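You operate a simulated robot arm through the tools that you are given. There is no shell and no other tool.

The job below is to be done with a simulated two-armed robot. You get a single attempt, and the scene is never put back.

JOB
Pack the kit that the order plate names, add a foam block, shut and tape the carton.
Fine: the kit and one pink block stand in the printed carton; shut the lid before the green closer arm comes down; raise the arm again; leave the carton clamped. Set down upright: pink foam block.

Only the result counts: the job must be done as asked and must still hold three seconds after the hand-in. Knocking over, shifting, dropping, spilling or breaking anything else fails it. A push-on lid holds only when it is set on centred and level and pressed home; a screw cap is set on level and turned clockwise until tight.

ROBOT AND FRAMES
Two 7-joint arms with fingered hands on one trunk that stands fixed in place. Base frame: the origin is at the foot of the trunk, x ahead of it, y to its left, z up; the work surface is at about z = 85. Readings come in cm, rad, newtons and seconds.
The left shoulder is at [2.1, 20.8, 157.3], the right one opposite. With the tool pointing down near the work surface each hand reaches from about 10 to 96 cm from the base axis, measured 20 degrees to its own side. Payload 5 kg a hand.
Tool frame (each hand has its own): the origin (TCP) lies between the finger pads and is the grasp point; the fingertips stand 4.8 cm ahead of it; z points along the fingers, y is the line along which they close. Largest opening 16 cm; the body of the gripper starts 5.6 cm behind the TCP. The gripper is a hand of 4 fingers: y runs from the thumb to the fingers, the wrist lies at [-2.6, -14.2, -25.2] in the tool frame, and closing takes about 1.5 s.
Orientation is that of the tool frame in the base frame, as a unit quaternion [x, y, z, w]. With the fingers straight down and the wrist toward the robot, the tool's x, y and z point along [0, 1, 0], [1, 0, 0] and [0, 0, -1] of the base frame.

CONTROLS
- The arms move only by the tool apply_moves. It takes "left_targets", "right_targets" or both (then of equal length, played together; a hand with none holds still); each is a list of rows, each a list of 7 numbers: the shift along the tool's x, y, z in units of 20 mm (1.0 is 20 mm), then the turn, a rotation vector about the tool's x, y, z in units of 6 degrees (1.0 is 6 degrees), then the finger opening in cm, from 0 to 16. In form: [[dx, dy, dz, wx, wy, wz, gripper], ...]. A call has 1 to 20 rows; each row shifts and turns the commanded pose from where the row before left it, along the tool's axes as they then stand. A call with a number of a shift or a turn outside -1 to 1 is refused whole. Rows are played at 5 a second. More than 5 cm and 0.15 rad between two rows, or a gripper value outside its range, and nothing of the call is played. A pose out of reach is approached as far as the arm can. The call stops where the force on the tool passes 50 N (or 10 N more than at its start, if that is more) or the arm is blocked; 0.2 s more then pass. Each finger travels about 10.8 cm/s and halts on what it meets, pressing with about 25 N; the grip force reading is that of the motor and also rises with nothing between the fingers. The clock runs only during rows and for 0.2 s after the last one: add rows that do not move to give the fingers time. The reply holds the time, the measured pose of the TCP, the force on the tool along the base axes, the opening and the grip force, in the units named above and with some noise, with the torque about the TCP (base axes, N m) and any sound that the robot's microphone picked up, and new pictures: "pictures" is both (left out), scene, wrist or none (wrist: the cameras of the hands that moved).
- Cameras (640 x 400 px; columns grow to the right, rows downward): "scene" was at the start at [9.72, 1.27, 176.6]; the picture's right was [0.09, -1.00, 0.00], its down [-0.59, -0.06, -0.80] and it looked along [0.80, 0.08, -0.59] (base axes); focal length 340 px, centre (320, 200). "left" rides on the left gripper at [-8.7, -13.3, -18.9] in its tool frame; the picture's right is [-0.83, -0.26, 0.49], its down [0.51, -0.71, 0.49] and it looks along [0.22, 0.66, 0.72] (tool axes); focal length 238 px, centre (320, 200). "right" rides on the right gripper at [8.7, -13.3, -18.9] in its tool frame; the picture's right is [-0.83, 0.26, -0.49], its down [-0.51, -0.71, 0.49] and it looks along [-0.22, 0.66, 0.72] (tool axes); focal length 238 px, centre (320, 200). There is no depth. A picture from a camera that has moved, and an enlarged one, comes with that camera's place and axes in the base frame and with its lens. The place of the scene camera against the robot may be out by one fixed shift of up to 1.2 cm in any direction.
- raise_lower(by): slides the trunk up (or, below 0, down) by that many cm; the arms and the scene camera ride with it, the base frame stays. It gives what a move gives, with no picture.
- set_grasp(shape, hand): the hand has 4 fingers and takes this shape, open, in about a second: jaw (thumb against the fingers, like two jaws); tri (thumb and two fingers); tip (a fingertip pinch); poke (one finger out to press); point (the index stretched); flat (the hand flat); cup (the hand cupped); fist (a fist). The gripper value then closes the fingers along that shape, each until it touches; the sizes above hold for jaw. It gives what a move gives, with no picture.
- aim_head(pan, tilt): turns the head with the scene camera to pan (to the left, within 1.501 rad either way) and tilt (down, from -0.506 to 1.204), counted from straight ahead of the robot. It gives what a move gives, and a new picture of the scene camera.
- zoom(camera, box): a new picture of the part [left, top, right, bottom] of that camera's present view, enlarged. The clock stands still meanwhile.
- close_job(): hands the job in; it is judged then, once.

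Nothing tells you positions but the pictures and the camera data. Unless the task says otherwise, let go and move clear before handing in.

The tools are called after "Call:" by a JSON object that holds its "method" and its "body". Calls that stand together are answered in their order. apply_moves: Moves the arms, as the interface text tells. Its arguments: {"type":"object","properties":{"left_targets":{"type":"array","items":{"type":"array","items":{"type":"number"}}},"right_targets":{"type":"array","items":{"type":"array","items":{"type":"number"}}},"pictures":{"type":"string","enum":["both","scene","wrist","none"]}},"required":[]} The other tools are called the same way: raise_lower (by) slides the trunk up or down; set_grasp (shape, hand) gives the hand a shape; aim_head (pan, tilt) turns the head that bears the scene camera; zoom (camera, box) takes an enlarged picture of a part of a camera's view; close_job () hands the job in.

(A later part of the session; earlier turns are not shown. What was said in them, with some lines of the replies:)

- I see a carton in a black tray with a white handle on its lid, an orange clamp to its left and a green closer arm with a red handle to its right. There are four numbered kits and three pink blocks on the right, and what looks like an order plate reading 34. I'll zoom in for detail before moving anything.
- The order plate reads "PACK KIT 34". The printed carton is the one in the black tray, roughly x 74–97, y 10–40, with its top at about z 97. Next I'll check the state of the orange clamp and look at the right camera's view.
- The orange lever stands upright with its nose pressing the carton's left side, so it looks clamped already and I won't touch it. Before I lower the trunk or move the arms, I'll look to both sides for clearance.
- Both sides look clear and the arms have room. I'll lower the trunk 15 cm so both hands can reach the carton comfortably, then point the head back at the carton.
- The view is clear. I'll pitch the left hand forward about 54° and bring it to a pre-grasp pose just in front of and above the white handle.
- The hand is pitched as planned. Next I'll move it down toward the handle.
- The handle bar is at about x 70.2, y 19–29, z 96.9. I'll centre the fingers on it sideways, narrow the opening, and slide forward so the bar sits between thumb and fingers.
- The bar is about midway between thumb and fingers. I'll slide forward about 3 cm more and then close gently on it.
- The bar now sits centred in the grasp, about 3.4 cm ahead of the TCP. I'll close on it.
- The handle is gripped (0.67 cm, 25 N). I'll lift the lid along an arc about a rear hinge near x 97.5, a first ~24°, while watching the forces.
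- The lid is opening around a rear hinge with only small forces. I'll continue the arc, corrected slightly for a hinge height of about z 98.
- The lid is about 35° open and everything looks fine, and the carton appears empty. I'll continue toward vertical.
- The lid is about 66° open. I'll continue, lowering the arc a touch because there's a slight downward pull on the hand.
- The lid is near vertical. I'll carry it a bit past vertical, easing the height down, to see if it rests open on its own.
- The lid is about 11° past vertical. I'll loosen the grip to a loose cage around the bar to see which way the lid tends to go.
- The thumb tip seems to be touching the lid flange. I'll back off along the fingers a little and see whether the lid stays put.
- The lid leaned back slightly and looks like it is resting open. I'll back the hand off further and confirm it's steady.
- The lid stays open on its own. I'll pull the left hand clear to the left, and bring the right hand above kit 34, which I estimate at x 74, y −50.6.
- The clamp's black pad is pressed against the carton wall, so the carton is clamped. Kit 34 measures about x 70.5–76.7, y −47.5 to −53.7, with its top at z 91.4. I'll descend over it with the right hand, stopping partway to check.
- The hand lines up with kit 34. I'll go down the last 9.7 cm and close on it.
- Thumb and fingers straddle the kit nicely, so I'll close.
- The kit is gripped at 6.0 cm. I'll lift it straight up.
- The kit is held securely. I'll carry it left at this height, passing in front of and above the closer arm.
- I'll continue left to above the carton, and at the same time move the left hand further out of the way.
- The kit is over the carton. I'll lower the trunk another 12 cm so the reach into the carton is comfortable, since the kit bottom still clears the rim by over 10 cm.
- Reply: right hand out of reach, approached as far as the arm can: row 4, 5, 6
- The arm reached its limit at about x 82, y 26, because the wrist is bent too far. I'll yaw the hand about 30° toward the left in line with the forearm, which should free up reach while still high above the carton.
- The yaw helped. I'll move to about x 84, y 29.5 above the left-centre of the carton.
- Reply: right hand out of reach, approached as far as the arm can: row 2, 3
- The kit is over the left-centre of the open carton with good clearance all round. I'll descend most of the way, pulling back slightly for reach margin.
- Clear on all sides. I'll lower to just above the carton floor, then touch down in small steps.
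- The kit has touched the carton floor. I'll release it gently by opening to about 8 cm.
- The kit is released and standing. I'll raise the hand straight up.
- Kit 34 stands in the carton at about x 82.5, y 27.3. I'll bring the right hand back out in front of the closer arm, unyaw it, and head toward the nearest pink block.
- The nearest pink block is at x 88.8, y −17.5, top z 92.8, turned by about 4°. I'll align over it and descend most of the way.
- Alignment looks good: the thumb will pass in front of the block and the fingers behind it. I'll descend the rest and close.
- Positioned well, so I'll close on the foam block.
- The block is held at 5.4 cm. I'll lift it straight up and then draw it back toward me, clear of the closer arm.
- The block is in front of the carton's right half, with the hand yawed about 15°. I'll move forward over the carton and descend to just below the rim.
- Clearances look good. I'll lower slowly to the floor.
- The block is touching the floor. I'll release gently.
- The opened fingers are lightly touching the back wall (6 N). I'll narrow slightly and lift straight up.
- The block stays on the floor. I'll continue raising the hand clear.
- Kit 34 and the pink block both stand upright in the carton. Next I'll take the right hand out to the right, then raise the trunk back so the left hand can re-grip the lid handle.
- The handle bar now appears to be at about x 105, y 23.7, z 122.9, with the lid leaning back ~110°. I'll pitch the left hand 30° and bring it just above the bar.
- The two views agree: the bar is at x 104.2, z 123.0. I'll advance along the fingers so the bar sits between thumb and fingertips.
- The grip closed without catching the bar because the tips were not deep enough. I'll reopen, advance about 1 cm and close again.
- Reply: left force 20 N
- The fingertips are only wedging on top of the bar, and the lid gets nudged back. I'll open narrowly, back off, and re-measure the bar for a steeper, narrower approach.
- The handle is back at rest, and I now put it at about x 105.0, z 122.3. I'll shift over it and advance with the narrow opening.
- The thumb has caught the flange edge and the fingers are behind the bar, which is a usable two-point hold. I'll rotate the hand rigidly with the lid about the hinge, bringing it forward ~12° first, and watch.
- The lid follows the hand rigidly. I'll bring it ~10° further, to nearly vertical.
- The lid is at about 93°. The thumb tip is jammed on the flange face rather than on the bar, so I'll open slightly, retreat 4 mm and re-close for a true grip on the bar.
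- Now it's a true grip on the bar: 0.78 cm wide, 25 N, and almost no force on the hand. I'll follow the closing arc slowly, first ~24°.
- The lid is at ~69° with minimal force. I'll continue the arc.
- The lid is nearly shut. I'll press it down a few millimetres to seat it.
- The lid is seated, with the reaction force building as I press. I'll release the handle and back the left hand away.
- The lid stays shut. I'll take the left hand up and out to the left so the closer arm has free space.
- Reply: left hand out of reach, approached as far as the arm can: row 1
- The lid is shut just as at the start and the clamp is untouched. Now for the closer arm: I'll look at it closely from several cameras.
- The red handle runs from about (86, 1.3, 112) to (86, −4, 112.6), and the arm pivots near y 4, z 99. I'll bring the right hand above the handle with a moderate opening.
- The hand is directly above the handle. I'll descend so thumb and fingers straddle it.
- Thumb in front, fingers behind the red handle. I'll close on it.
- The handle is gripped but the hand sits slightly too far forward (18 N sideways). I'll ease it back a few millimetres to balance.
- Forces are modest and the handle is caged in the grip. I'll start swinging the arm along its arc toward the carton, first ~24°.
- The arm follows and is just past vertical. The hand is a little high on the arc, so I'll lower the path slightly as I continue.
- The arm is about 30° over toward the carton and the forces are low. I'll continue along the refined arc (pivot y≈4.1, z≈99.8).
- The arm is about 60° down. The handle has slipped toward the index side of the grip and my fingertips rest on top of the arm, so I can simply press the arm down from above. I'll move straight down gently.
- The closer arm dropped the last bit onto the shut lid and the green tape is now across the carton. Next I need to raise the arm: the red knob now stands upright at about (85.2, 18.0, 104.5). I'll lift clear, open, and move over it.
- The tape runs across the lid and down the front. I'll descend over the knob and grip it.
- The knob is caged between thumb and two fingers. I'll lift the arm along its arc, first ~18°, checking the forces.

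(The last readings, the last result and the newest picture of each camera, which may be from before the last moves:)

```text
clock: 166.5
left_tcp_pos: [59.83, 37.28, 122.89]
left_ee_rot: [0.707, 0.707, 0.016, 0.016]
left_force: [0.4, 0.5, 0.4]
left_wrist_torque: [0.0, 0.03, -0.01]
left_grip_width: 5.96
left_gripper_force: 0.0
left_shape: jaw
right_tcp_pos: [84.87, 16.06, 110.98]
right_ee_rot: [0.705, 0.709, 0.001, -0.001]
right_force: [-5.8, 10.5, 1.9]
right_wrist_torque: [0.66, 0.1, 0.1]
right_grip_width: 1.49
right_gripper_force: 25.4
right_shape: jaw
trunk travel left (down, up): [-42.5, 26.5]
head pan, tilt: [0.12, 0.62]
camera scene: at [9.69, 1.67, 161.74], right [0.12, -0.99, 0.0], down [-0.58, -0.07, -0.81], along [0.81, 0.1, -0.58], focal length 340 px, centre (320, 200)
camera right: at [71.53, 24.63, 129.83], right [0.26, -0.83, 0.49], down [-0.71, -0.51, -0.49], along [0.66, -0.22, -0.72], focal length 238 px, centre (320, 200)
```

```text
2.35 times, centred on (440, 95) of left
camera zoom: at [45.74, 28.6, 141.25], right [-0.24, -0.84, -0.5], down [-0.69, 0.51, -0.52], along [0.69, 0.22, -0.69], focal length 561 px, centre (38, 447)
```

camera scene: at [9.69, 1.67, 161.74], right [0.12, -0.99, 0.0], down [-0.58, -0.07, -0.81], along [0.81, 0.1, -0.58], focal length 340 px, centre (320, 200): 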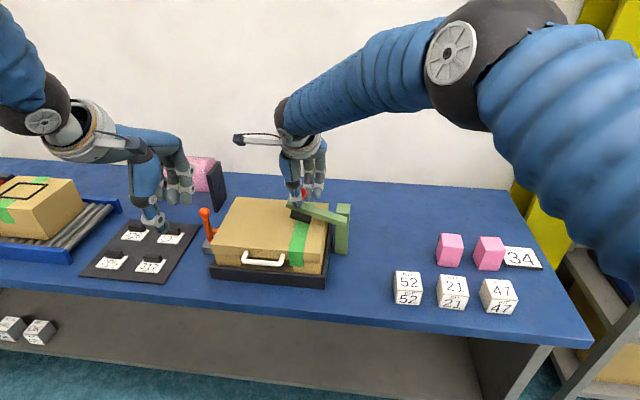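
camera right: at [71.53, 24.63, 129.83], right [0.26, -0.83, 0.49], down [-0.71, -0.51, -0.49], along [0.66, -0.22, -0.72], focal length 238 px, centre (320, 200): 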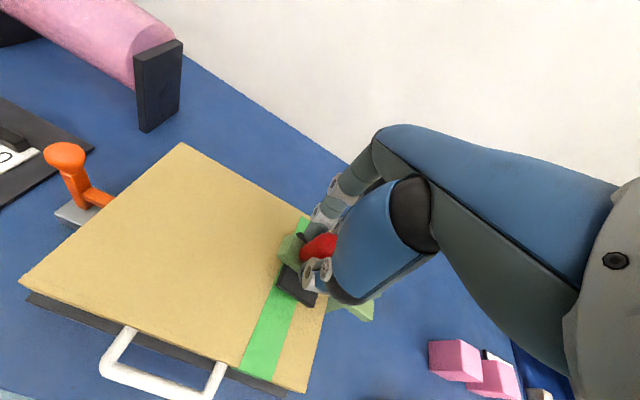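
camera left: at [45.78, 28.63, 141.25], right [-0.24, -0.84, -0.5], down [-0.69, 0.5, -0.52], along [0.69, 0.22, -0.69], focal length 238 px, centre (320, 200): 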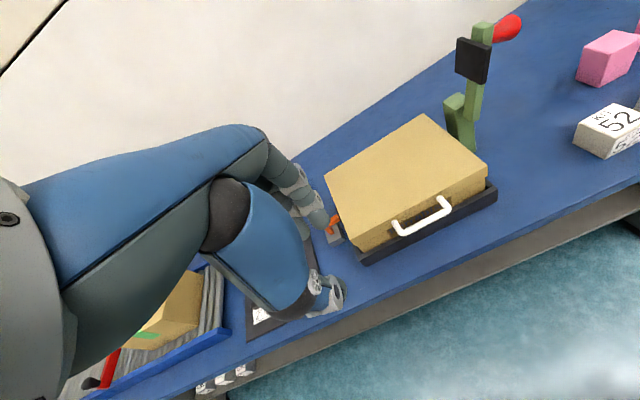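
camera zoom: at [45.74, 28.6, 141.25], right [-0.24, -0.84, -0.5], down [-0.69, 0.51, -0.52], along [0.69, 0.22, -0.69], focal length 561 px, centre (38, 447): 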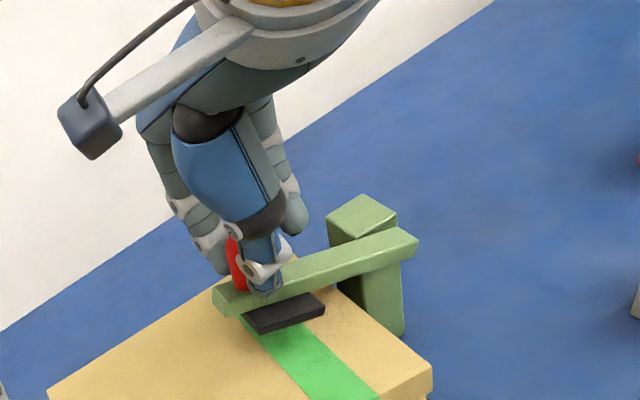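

The arm lifts with the hand. To relieve the twist I'll also roll the hand along with the arm as it rises. Next ~24°.

Call:
{"method": "apply_moves", "body": {"right_targets": [[-0.48, 0, -0.64, 0, 0.7, 0, 0], [-0.61, 0, -0.576, 0, 0.7, 0, 0], [-0.625, 0, -0.557, 0, 0.7, 0, 0], [0, 0, 0, 0, 0, 0, 0]], "pictures": "both"}}

Call:
{"method": "zoom", "body": {"camera": "scene", "box": [230, 130, 370, 250]}}

Call:
{"method": "zoom", "body": {"camera": "left", "box": [340, 0, 540, 170]}}

```text
clock: 167.5
left_tcp_pos: [59.7, 37.23, 123.01]
left_ee_rot: [0.707, 0.707, 0.016, 0.017]
left_force: [-0.3, 1.2, 0.1]
left_wrist_torque: [-0.02, -0.01, 0.01]
left_grip_width: 5.94
left_gripper_force: 0.0
left_shape: jaw
right_tcp_pos: [84.8, 12.28, 114.3]
right_ee_rot: [0.702, 0.703, 0.079, -0.077]
right_force: [-6.3, 11.8, 8.2]
right_wrist_torque: [0.73, 0.08, 0.07]
right_grip_width: 1.47
right_gripper_force: 24.9
right_shape: jaw
trunk travel left (down, up): [-42.5, 26.5]
head pan, tilt: [0.12, 0.62]
camera scene: at [9.6, 1.7, 161.75], right [0.12, -0.99, 0.0], down [-0.58, -0.07, -0.81], along [0.81, 0.1, -0.58], focal length 340 px, centre (320, 200)
camera right: at [71.51, 16.56, 134.6], right [0.26, -0.92, 0.29], down [-0.71, -0.39, -0.59], along [0.66, -0.05, -0.75], focal length 238 px, centre (320, 200)
```

scene: 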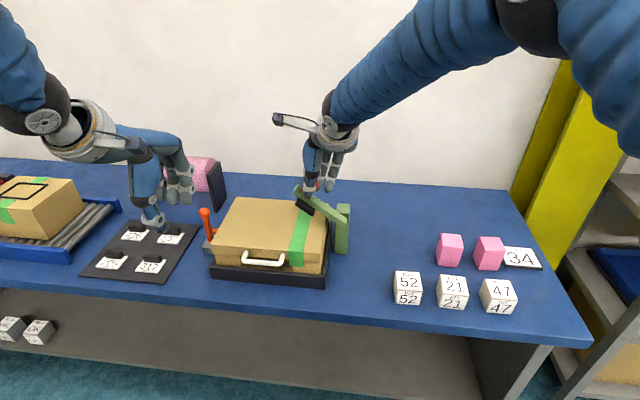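
right: 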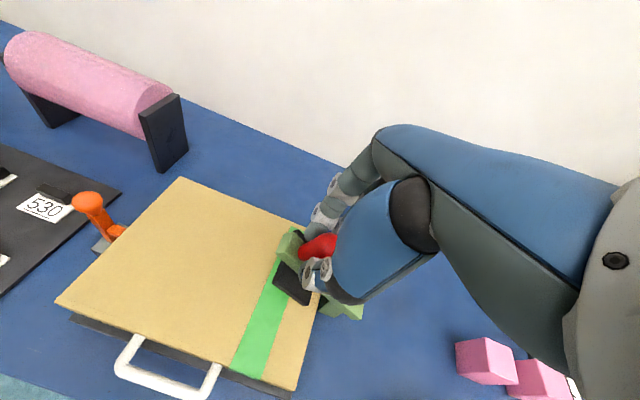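

```text
3.33 times, centred on (300, 190) of scene
camera zoom: at [9.6, 1.7, 161.75], right [0.12, -0.99, 0.0], down [-0.58, -0.07, -0.81], along [0.81, 0.1, -0.58], focal length 1132 px, centre (387, 233)
```

zoom: 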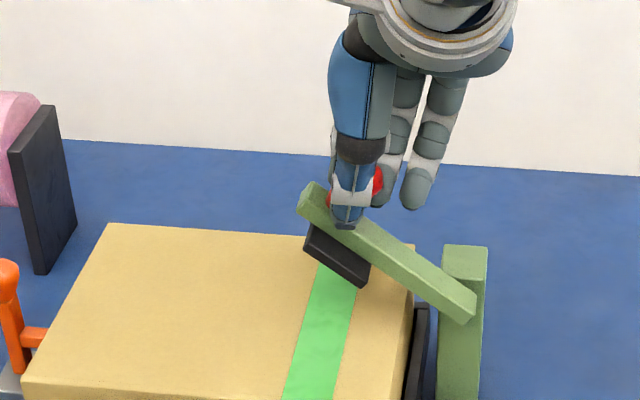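

```text
2.35 times, centred on (440, 85) of left
camera zoom: at [45.67, 28.61, 141.27], right [-0.24, -0.84, -0.5], down [-0.69, 0.51, -0.52], along [0.69, 0.22, -0.69], focal length 561 px, centre (38, 471)
```

zoom: 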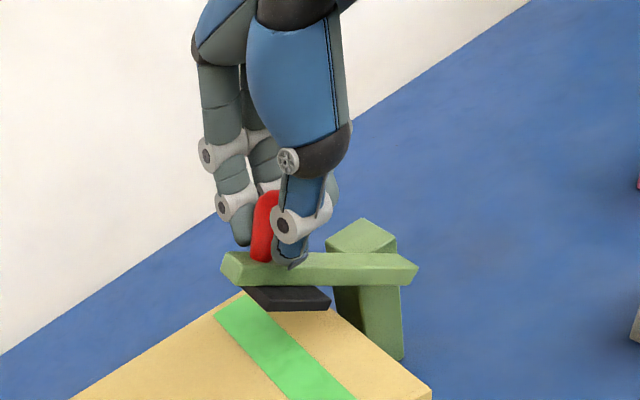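

Call:
{"method": "apply_moves", "body": {"right_targets": [[-0.422, 0, -0.632, 0, 0.7, 0, 0], [-0.62, 0, -0.542, 0, 0.7, 0, 0], [-0.657, 0, -0.52, 0, 0.7, 0, 0], [-0.683, 0, -0.487, 0, 0.7, 0, 0], [0, 0, 0, 0, 0, 0, 0]], "pictures": "both"}}

Call:
{"method": "zoom", "body": {"camera": "scene", "box": [250, 110, 390, 230]}}

Call:
{"method": "zoom", "body": {"camera": "left", "box": [360, 0, 560, 170]}}

```text
clock: 168.7
left_tcp_pos: [59.82, 37.12, 122.87]
left_ee_rot: [0.707, 0.707, 0.015, 0.017]
left_force: [-0.2, 0.1, -1.7]
left_wrist_torque: [-0.06, 0.02, -0.02]
left_grip_width: 5.95
left_gripper_force: 0.1
left_shape: jaw
right_tcp_pos: [84.9, 6.49, 116.64]
right_ee_rot: [0.683, 0.685, 0.179, -0.179]
right_force: [-5.8, 4.5, 1.8]
right_wrist_torque: [0.38, 0.02, 0.03]
right_grip_width: 1.5
right_gripper_force: 24.7
right_shape: jaw
trunk travel left (down, up): [-42.5, 26.5]
head pan, tilt: [0.12, 0.62]
camera scene: at [9.66, 1.72, 161.74], right [0.12, -0.99, 0.0], down [-0.58, -0.07, -0.81], along [0.81, 0.1, -0.58], focal length 340 px, centre (320, 200)
camera right: at [71.57, 4.66, 137.38], right [0.26, -0.97, 0.02], down [-0.71, -0.2, -0.68], along [0.66, 0.17, -0.74], focal length 238 px, centre (320, 200)
```

scene: 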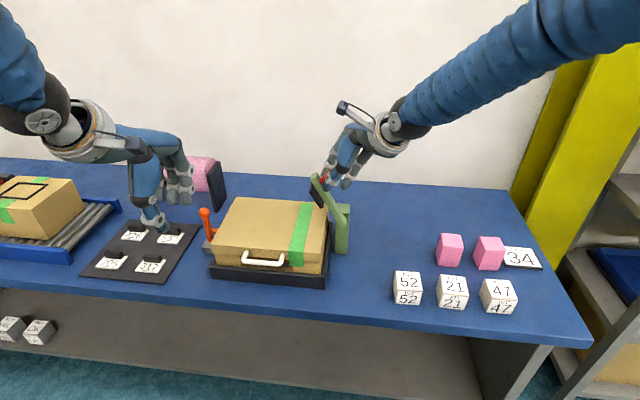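
right: 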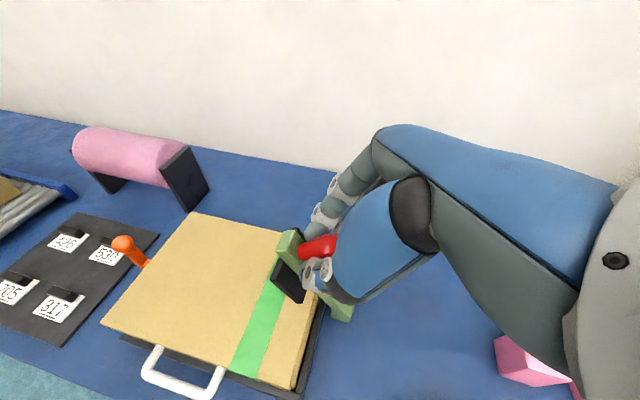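

```text
3.33 times, centred on (320, 170) of scene
camera zoom: at [9.66, 1.72, 161.74], right [0.12, -0.99, 0.0], down [-0.58, -0.07, -0.81], along [0.81, 0.1, -0.58], focal length 1132 px, centre (320, 300)
```

zoom: 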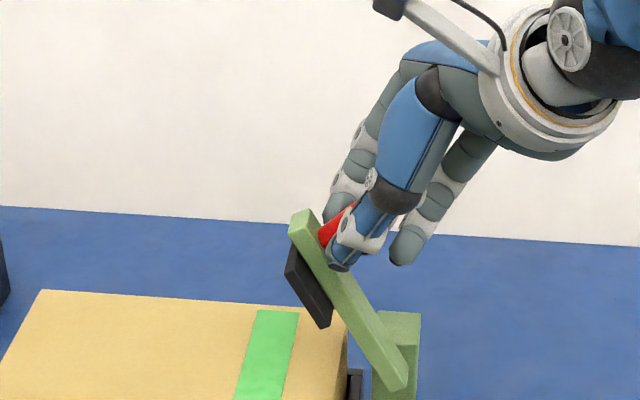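

```text
2.35 times, centred on (460, 85) of left
camera zoom: at [45.73, 28.63, 141.24], right [-0.24, -0.84, -0.5], down [-0.69, 0.51, -0.52], along [0.69, 0.22, -0.69], focal length 561 px, centre (-9, 471)
```

zoom: 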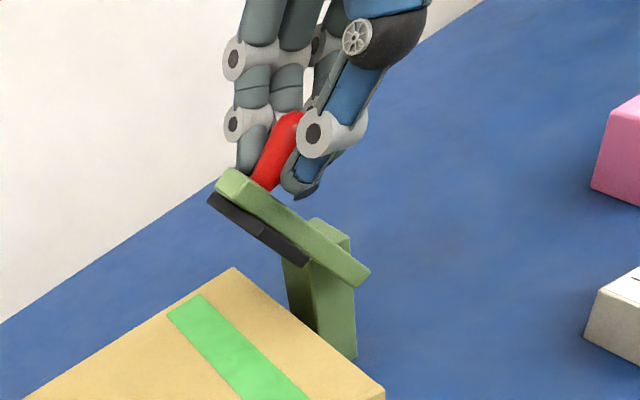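

Going smoothly, with the tape staying on. I'll continue past vertical.

Call:
{"method": "apply_moves", "body": {"right_targets": [[-0.696, 0, -0.467, 0, 0.7, 0, 0], [-0.707, 0, -0.446, 0, 0.7, 0, 0], [-0.732, 0, -0.428, 0, 0.7, 0, 0], [-0.73, 0, -0.408, 0, 0.7, 0, 0], [-0.752, 0, -0.387, 0, 0.7, 0, 0], [0, 0, 0, 0, 0, 0, 0]], "pictures": "both"}}

Call:
{"method": "zoom", "body": {"camera": "scene", "box": [270, 110, 410, 230]}}

Call:
{"method": "zoom", "body": {"camera": "left", "box": [400, 0, 600, 170]}}

```text
clock: 170.1
left_tcp_pos: [59.78, 37.03, 122.92]
left_ee_rot: [0.707, 0.707, 0.016, 0.016]
left_force: [-0.9, 1.4, 0.2]
left_wrist_torque: [-0.08, 0.02, 0.0]
left_grip_width: 5.97
left_gripper_force: 0.0
left_shape: jaw
right_tcp_pos: [84.77, -2.0, 115.67]
right_ee_rot: [0.639, 0.64, 0.301, -0.3]
right_force: [-2.9, -1.4, 5.8]
right_wrist_torque: [0.1, 0.0, -0.05]
right_grip_width: 1.58
right_gripper_force: 24.6
right_shape: jaw
trunk travel left (down, up): [-42.5, 26.5]
head pan, tilt: [0.12, 0.62]
camera scene: at [9.65, 1.58, 161.74], right [0.12, -0.99, 0.0], down [-0.58, -0.07, -0.81], along [0.81, 0.1, -0.58], focal length 340 px, centre (320, 200)
camera right: at [71.53, -11.04, 134.38], right [0.26, -0.91, -0.33], down [-0.71, 0.05, -0.7], along [0.66, 0.42, -0.63], focal length 238 px, centre (320, 200)
```

scene: 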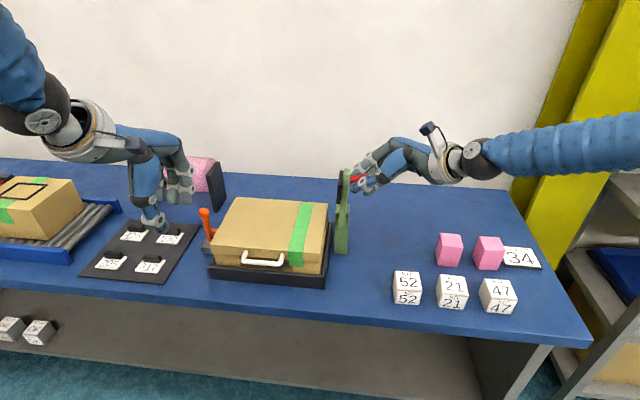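
right: 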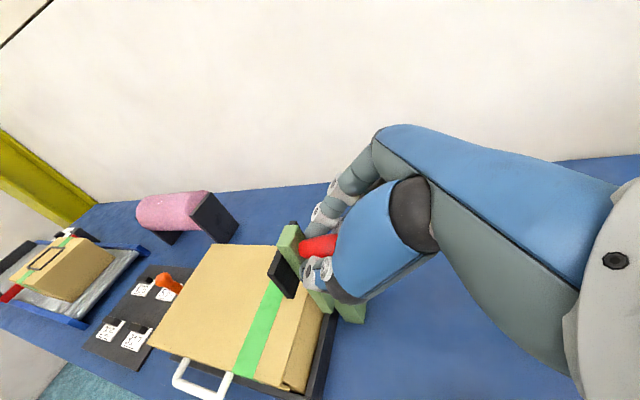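

```text
3.33 times, centred on (340, 170) of scene
camera zoom: at [9.65, 1.58, 161.74], right [0.12, -0.99, 0.0], down [-0.58, -0.07, -0.81], along [0.81, 0.1, -0.58], focal length 1132 px, centre (253, 300)
```

zoom: 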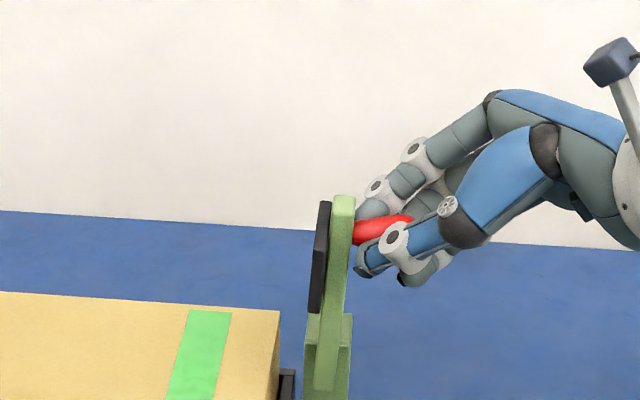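

```text
2.35 times, centred on (500, 85) of left
camera zoom: at [45.73, 28.49, 141.27], right [-0.24, -0.83, -0.5], down [-0.69, 0.51, -0.52], along [0.69, 0.22, -0.69], focal length 561 px, centre (-104, 471)
```

zoom: 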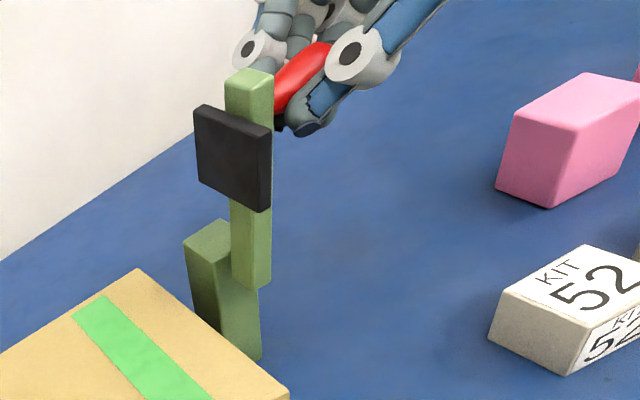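

The arm is vertical. I'll take it the last ~14° to its original rested lean.

Call:
{"method": "apply_moves", "body": {"right_targets": [[-0.761, 0, -0.363, 0, 0.7, 0, 0], [-0.773, 0, -0.346, 0, 0.7, 0, 0], [-0.25, 0, -0.11, 0, 0.2, 0, 0], [0, 0, 0, 0, 0, 0, 0]], "pictures": "both"}}

Call:
{"method": "zoom", "body": {"camera": "scene", "box": [270, 110, 410, 230]}}

Call:
{"method": "zoom", "body": {"camera": "left", "box": [400, 0, 600, 170]}}

```text
clock: 171.1
left_tcp_pos: [59.89, 37.31, 122.81]
left_ee_rot: [0.707, 0.707, 0.014, 0.017]
left_force: [-0.6, 0.1, 0.5]
left_wrist_torque: [-0.05, -0.03, 0.04]
left_grip_width: 5.96
left_gripper_force: 0.0
left_shape: jaw
right_tcp_pos: [84.53, -4.62, 113.81]
right_ee_rot: [0.61, 0.615, 0.351, -0.355]
right_force: [-4.0, 41.6, 6.4]
right_wrist_torque: [0.52, 0.0, 0.03]
right_grip_width: 1.33
right_gripper_force: 24.9
right_shape: jaw
trunk travel left (down, up): [-42.5, 26.5]
head pan, tilt: [0.12, 0.62]
camera scene: at [9.62, 2.05, 161.74], right [0.12, -0.99, 0.0], down [-0.58, -0.07, -0.81], along [0.81, 0.1, -0.58], focal length 340 px, centre (320, 200)
camera right: at [71.34, -16.85, 130.8], right [0.26, -0.84, -0.48], down [-0.71, 0.17, -0.68], along [0.65, 0.52, -0.55], focal length 238 px, centre (320, 200)
```

scene: 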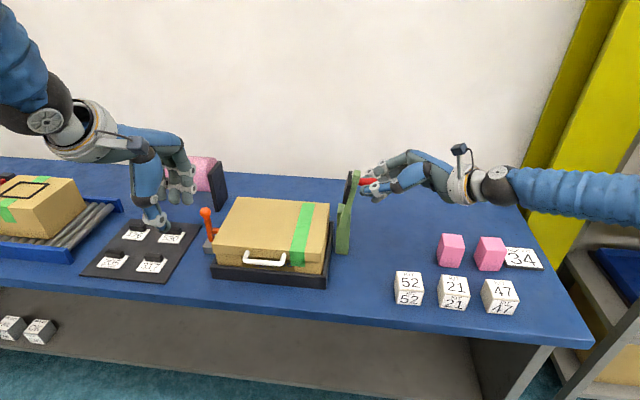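
right: 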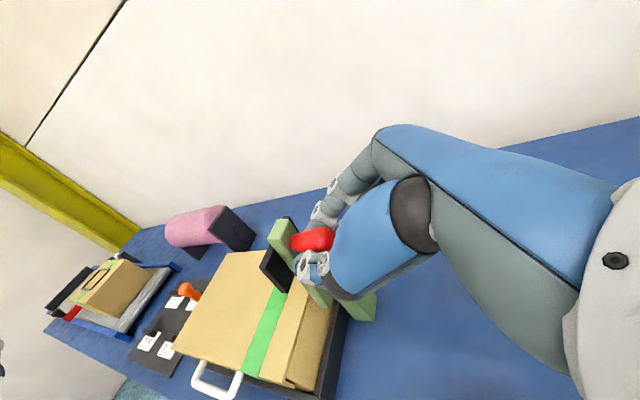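

```text
3.33 times, centred on (340, 170) of scene
camera zoom: at [9.62, 2.05, 161.74], right [0.12, -0.99, 0.0], down [-0.58, -0.07, -0.81], along [0.81, 0.1, -0.58], focal length 1132 px, centre (253, 300)
```

zoom: 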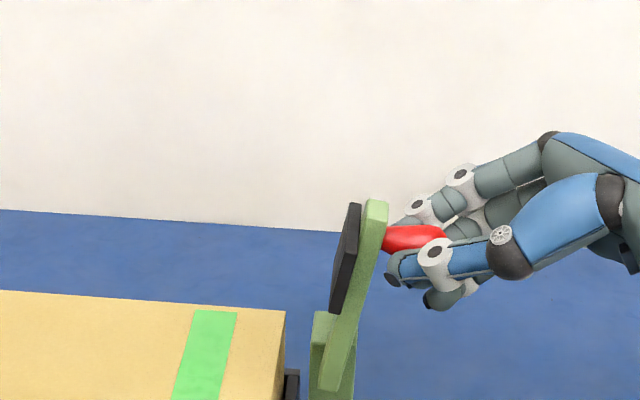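

```text
2.35 times, centred on (500, 85) of left
camera zoom: at [45.73, 28.79, 141.2], right [-0.24, -0.84, -0.5], down [-0.69, 0.5, -0.52], along [0.69, 0.22, -0.69], focal length 561 px, centre (-104, 471)
```

zoom: 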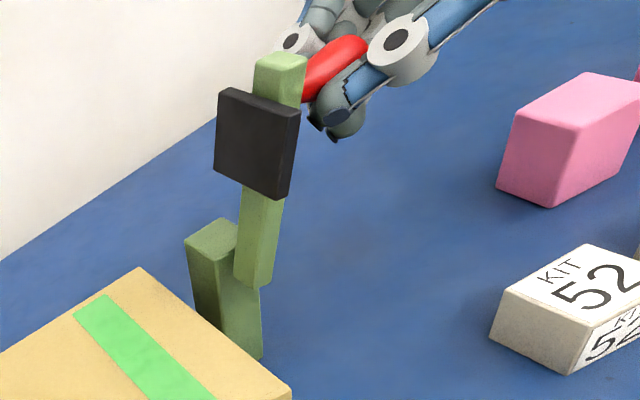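

The arm has reached its stop, the same rested lean as at the start (41 N reaction). I'll relieve the pressure, open, and withdraw straight back from the knob.

Call:
{"method": "apply_moves", "body": {"right_targets": [[0.12, 0, 0.2, 0, 0, 0, 0], [0, 0, 0, 0, 0, 0, 1.5], [0, 0, 0, 0, 0, 0, 3], [0, 0, 0, 0, 0, 0, 5], [0, 0, 0, 0, 0, 0, 6], [0, 0, 0, 0, 0, 0, 6]], "pictures": "both"}}

Call:
{"method": "zoom", "body": {"camera": "scene", "box": [270, 110, 410, 230]}}

Call:
{"method": "zoom", "body": {"camera": "left", "box": [400, 0, 600, 170]}}

```text
clock: 172.5
left_tcp_pos: [59.94, 37.08, 122.88]
left_ee_rot: [0.707, 0.707, 0.016, 0.016]
left_force: [-0.1, -0.5, 0.3]
left_wrist_torque: [0.0, -0.01, 0.0]
left_grip_width: 5.99
left_gripper_force: 0.1
left_shape: jaw
right_tcp_pos: [84.86, -4.85, 113.71]
right_ee_rot: [0.612, 0.612, 0.354, -0.354]
right_force: [-0.8, 0.0, 0.4]
right_wrist_torque: [-0.06, -0.04, 0.01]
right_grip_width: 5.94
right_gripper_force: 0.0
right_shape: jaw
trunk travel left (down, up): [-42.5, 26.5]
head pan, tilt: [0.12, 0.62]
camera scene: at [9.73, 1.49, 161.74], right [0.12, -0.99, 0.0], down [-0.58, -0.07, -0.81], along [0.81, 0.1, -0.58], focal length 340 px, centre (320, 200)
camera right: at [71.62, -17.07, 130.72], right [0.26, -0.84, -0.48], down [-0.71, 0.17, -0.68], along [0.66, 0.52, -0.55], focal length 238 px, centre (320, 200)
```

scene: 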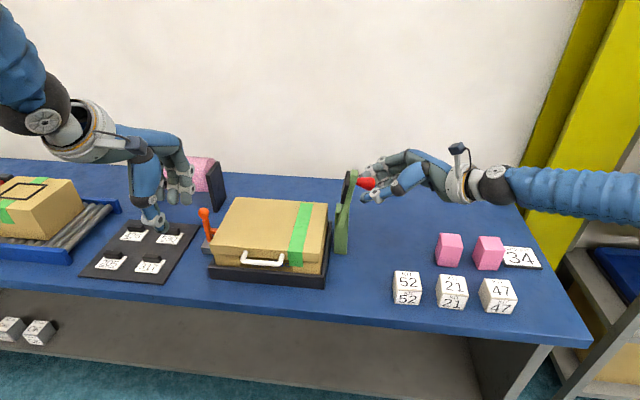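
right: 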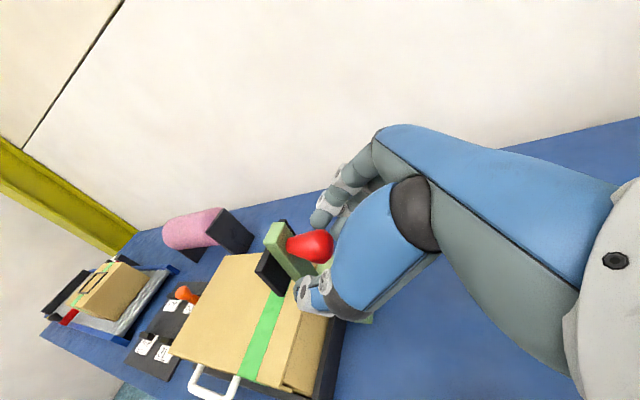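

```text
3.33 times, centred on (340, 170) of scene
camera zoom: at [9.73, 1.49, 161.74], right [0.12, -0.99, 0.0], down [-0.58, -0.07, -0.81], along [0.81, 0.1, -0.58], focal length 1132 px, centre (253, 300)
```

zoom: 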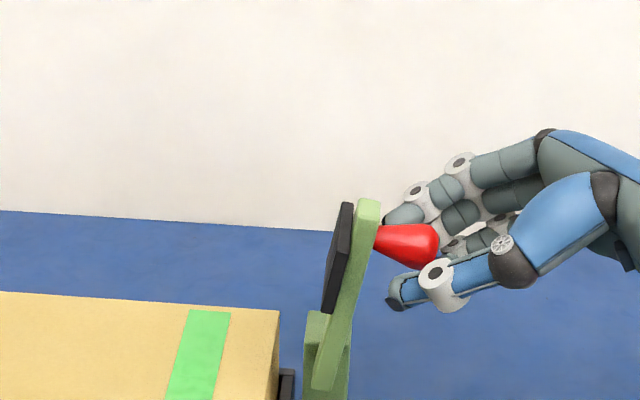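

```text
2.35 times, centred on (500, 85) of left
camera zoom: at [45.8, 28.4, 141.26], right [-0.24, -0.83, -0.5], down [-0.69, 0.51, -0.52], along [0.69, 0.22, -0.69], focal length 561 px, centre (-104, 471)
```

zoom: 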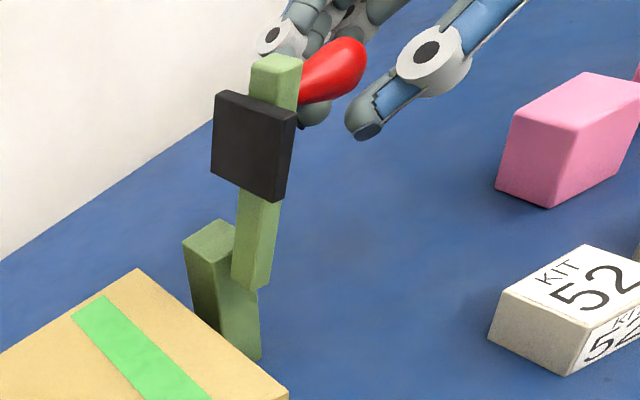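

The arm stays raised by itself. I'll withdraw the right hand.

Call:
{"method": "apply_moves", "body": {"right_targets": [[0, 0, -0.4, 0, 0, 0, 6], [0, 0, -0.6, 0, 0, 0, 6.5], [0, 0, -0.8, 0, 0, 0, 6.5], [0, 0, -0.9, 0, 0, 0, 6.5], [0, 0, -0.9, 0, 0, 0, 6.5], [0, 0, -0.9, 0, 0, 0, 6.5], [0, 0, -0.9, 0, 0, 0, 6.5], [0, 0, 0, 0, -1, 0, 6.5], [0, 0, -0.3, 0, -1, 0, 6.5], [0, 0, -0.3, 0, -1, 0, 6.5], [0, 0, -0.3, 0, -1, 0, 6.5], [0, 0, -0.3, 0, -1, 0, 6.5], [0, 0, -0.3, 0, -1, 0, 6.5], [0, 0, -0.3, 0, -1, 0, 6.5], [0, 0, 0, 0, -1, 0, 6.5], [0, 0, 0, 0, -1, 0, 6.5], [0, 0, 0, 0, -1, 0, 6.5]], "pictures": "both"}}

Call:
{"method": "zoom", "body": {"camera": "scene", "box": [190, 160, 390, 300]}}

Call:
{"method": "zoom", "body": {"camera": "scene", "box": [320, 160, 390, 260]}}

Call:
{"method": "zoom", "body": {"camera": "left", "box": [280, 60, 560, 290]}}

```text
clock: 176.1
left_tcp_pos: [59.87, 37.24, 122.94]
left_ee_rot: [0.707, 0.707, 0.015, 0.016]
left_force: [-1.0, 0.8, 0.0]
left_wrist_torque: [-0.12, 0.0, -0.04]
left_grip_width: 5.97
left_gripper_force: 0.1
left_shape: jaw
right_tcp_pos: [84.89, -16.3, 121.92]
right_ee_rot: [0.707, 0.707, -0.002, 0.001]
right_force: [0.6, -1.3, 1.2]
right_wrist_torque: [-0.03, 0.02, 0.01]
right_grip_width: 6.42
right_gripper_force: 0.0
right_shape: jaw
trunk travel left (down, up): [-42.5, 26.5]
head pan, tilt: [0.12, 0.62]
camera scene: at [9.71, 1.71, 161.73], right [0.12, -0.99, 0.0], down [-0.58, -0.07, -0.81], along [0.81, 0.1, -0.58], focal length 340 px, centre (320, 200)
camera right: at [71.57, -7.76, 140.84], right [0.26, -0.83, 0.49], down [-0.71, -0.51, -0.49], along [0.66, -0.22, -0.72], focal length 238 px, centre (320, 200)
```

scene: 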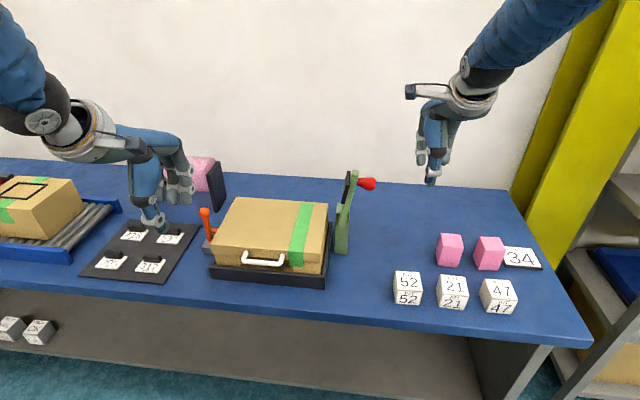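
right: 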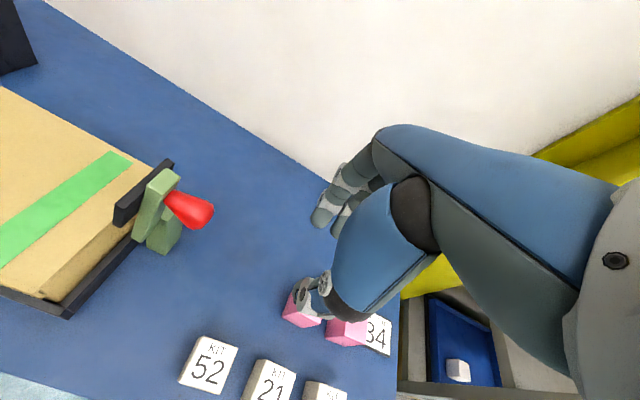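

```text
2.86 times, centred on (290, 230) of scene
camera zoom: at [9.71, 1.71, 161.73], right [0.12, -0.99, 0.0], down [-0.58, -0.07, -0.81], along [0.81, 0.1, -0.58], focal length 970 px, centre (406, 114)
```

zoom: 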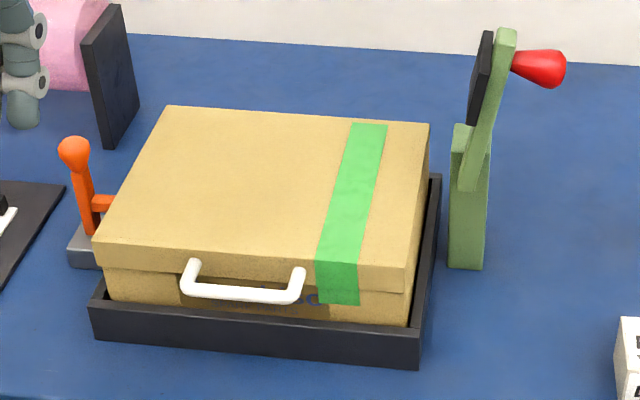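

```text
4.00 times, centred on (355, 210) of scene
camera zoom: at [9.71, 1.71, 161.73], right [0.12, -0.99, 0.0], down [-0.58, -0.07, -0.81], along [0.81, 0.1, -0.58], focal length 1358 px, centre (180, 160)
```

zoom: 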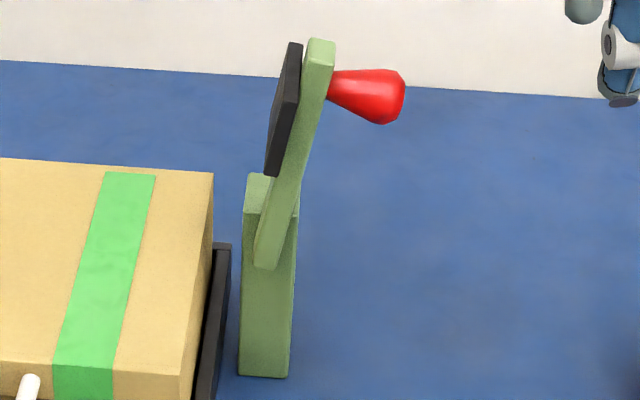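

```text
1.74 times, centred on (420, 175) of left
camera zoom: at [45.78, 28.62, 141.23], right [-0.24, -0.84, -0.5], down [-0.69, 0.51, -0.52], along [0.69, 0.22, -0.69], focal length 414 px, centre (146, 244)
```

zoom: 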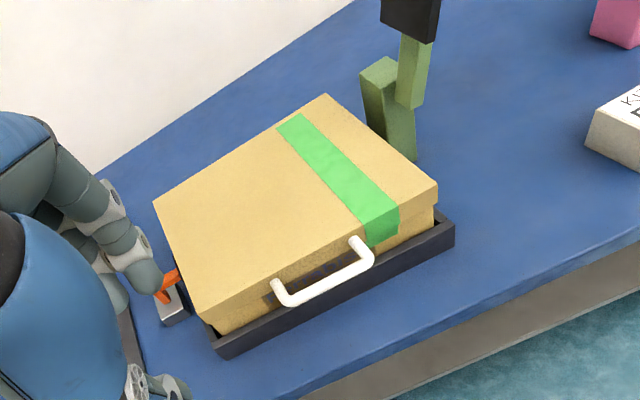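

The carton is shut and taped, the closer arm is raised back at its original lean, and the clamp is still engaged. Everything else is undisturbed. I'll raise the left hand a bit more to be well clear and do a last check.

Call:
{"method": "apply_moves", "body": {"left_targets": [[0.3, 0, -0.8, 0, 0, 0, 6], [0.3, 0, -0.8, 0, 0, 0, 6], [0.3, 0, -0.8, 0, 0, 0, 6], [0.3, 0, -0.8, 0, 0, 0, 6], [0.3, 0, -0.8, 0, 0, 0, 6], [0, 0, 0, 0, 0, 0, 6], [0, 0, 0, 0, 0, 0, 6], [0, 0, 0, 0, 0, 0, 6], [0, 0, 0, 0, 0, 0, 6], [0, 0, 0, 0, 0, 0, 6]], "pictures": "both"}}

Call:
{"method": "zoom", "body": {"camera": "left", "box": [280, 140, 520, 330]}}

Call:
{"method": "zoom", "body": {"camera": "scene", "box": [190, 160, 390, 300]}}

```text
clock: 178.3
left_tcp_pos: [59.38, 40.13, 130.96]
left_ee_rot: [0.707, 0.707, 0.016, 0.016]
left_force: [-0.3, -0.1, 0.3]
left_wrist_torque: [0.02, -0.01, 0.04]
left_grip_width: 5.99
left_gripper_force: 0.0
left_shape: jaw
right_tcp_pos: [84.82, -16.49, 122.01]
right_ee_rot: [0.706, 0.708, 0.0, 0.0]
right_force: [0.5, 0.7, 0.2]
right_wrist_torque: [-0.02, -0.04, 0.0]
right_grip_width: 6.46
right_gripper_force: 0.1
right_shape: jaw
trunk travel left (down, up): [-42.5, 26.5]
head pan, tilt: [0.12, 0.62]
camera scene: at [9.72, 1.51, 161.74], right [0.12, -0.99, 0.0], down [-0.58, -0.07, -0.81], along [0.81, 0.1, -0.58], focal length 340 px, centre (320, 200)
camera left: at [45.35, 31.45, 149.31], right [-0.24, -0.83, -0.5], down [-0.69, 0.51, -0.52], along [0.69, 0.22, -0.69], focal length 238 px, centre (320, 200)
```

scene: 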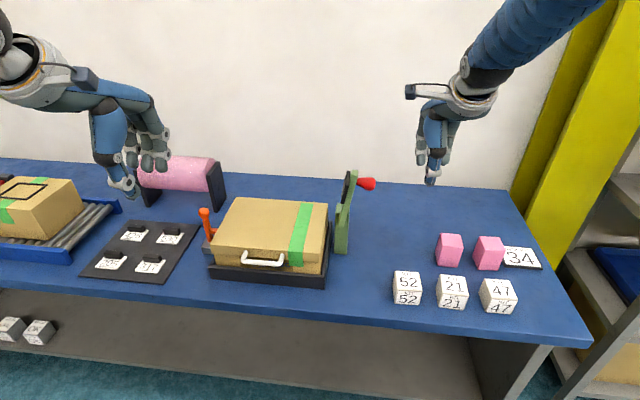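
left: 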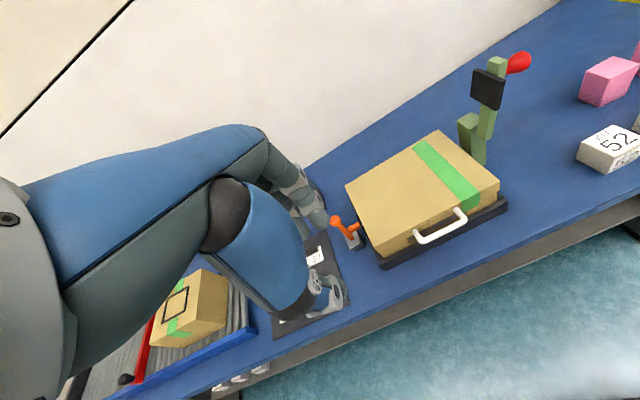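

```text
2.11 times, centred on (400, 235) of left
camera zoom: at [45.35, 31.45, 149.31], right [-0.24, -0.83, -0.5], down [-0.69, 0.51, -0.52], along [0.69, 0.22, -0.69], focal length 502 px, centre (152, 126)
```

zoom: 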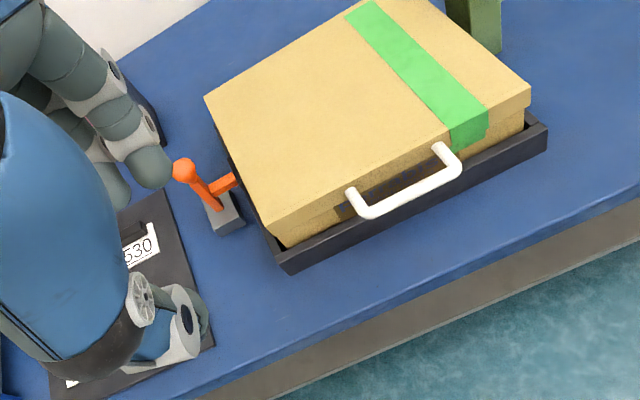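

```text
2.86 times, centred on (290, 230) of scene
camera zoom: at [9.72, 1.51, 161.74], right [0.12, -0.99, 0.0], down [-0.58, -0.07, -0.81], along [0.81, 0.1, -0.58], focal length 970 px, centre (406, 114)
```

zoom: 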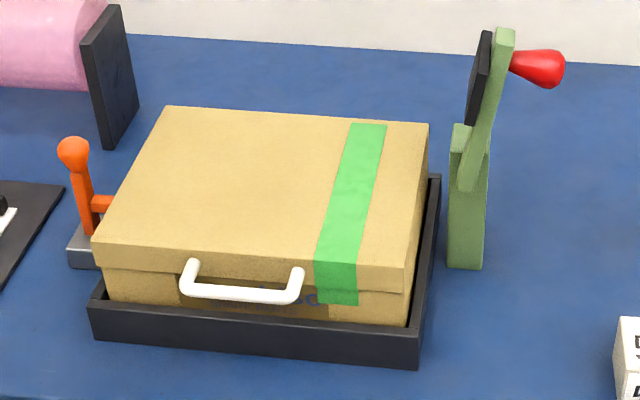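

Everything is in place and steady. Kit 34 and one upright pink block are in the printed carton, the lid is shut and taped, the closer arm is raised, the carton is still clamped, and both hands are clear. I'm handing in the job.

Call:
{"method": "close_job", "body": {}}

```text
The job is handed in.
```

I handed the job in; I haven't been told whether it was judged a success. In the last pictures everything asked for was in place and steady:

- **Packed:** kit 34, as the order plate named, and one pink foam block were both standing upright in the printed carton when I shut the lid.
- **Closing order:** the lid was shut before the green closer arm came down. Near the end the closer arm slipped out of my grip. It fell the last part of the way onto the lid, and the green tape went on.
- **Closer arm:** I raised it again, and it rests on its stop at the same lean as at the start.
- **Clamp:** the carton was clamped from the start. I never touched the lever, and it looks the same as it did then.
- **Everything else:** the other kits, the two spare blocks and the order plate look undisturbed, and both hands are clear.
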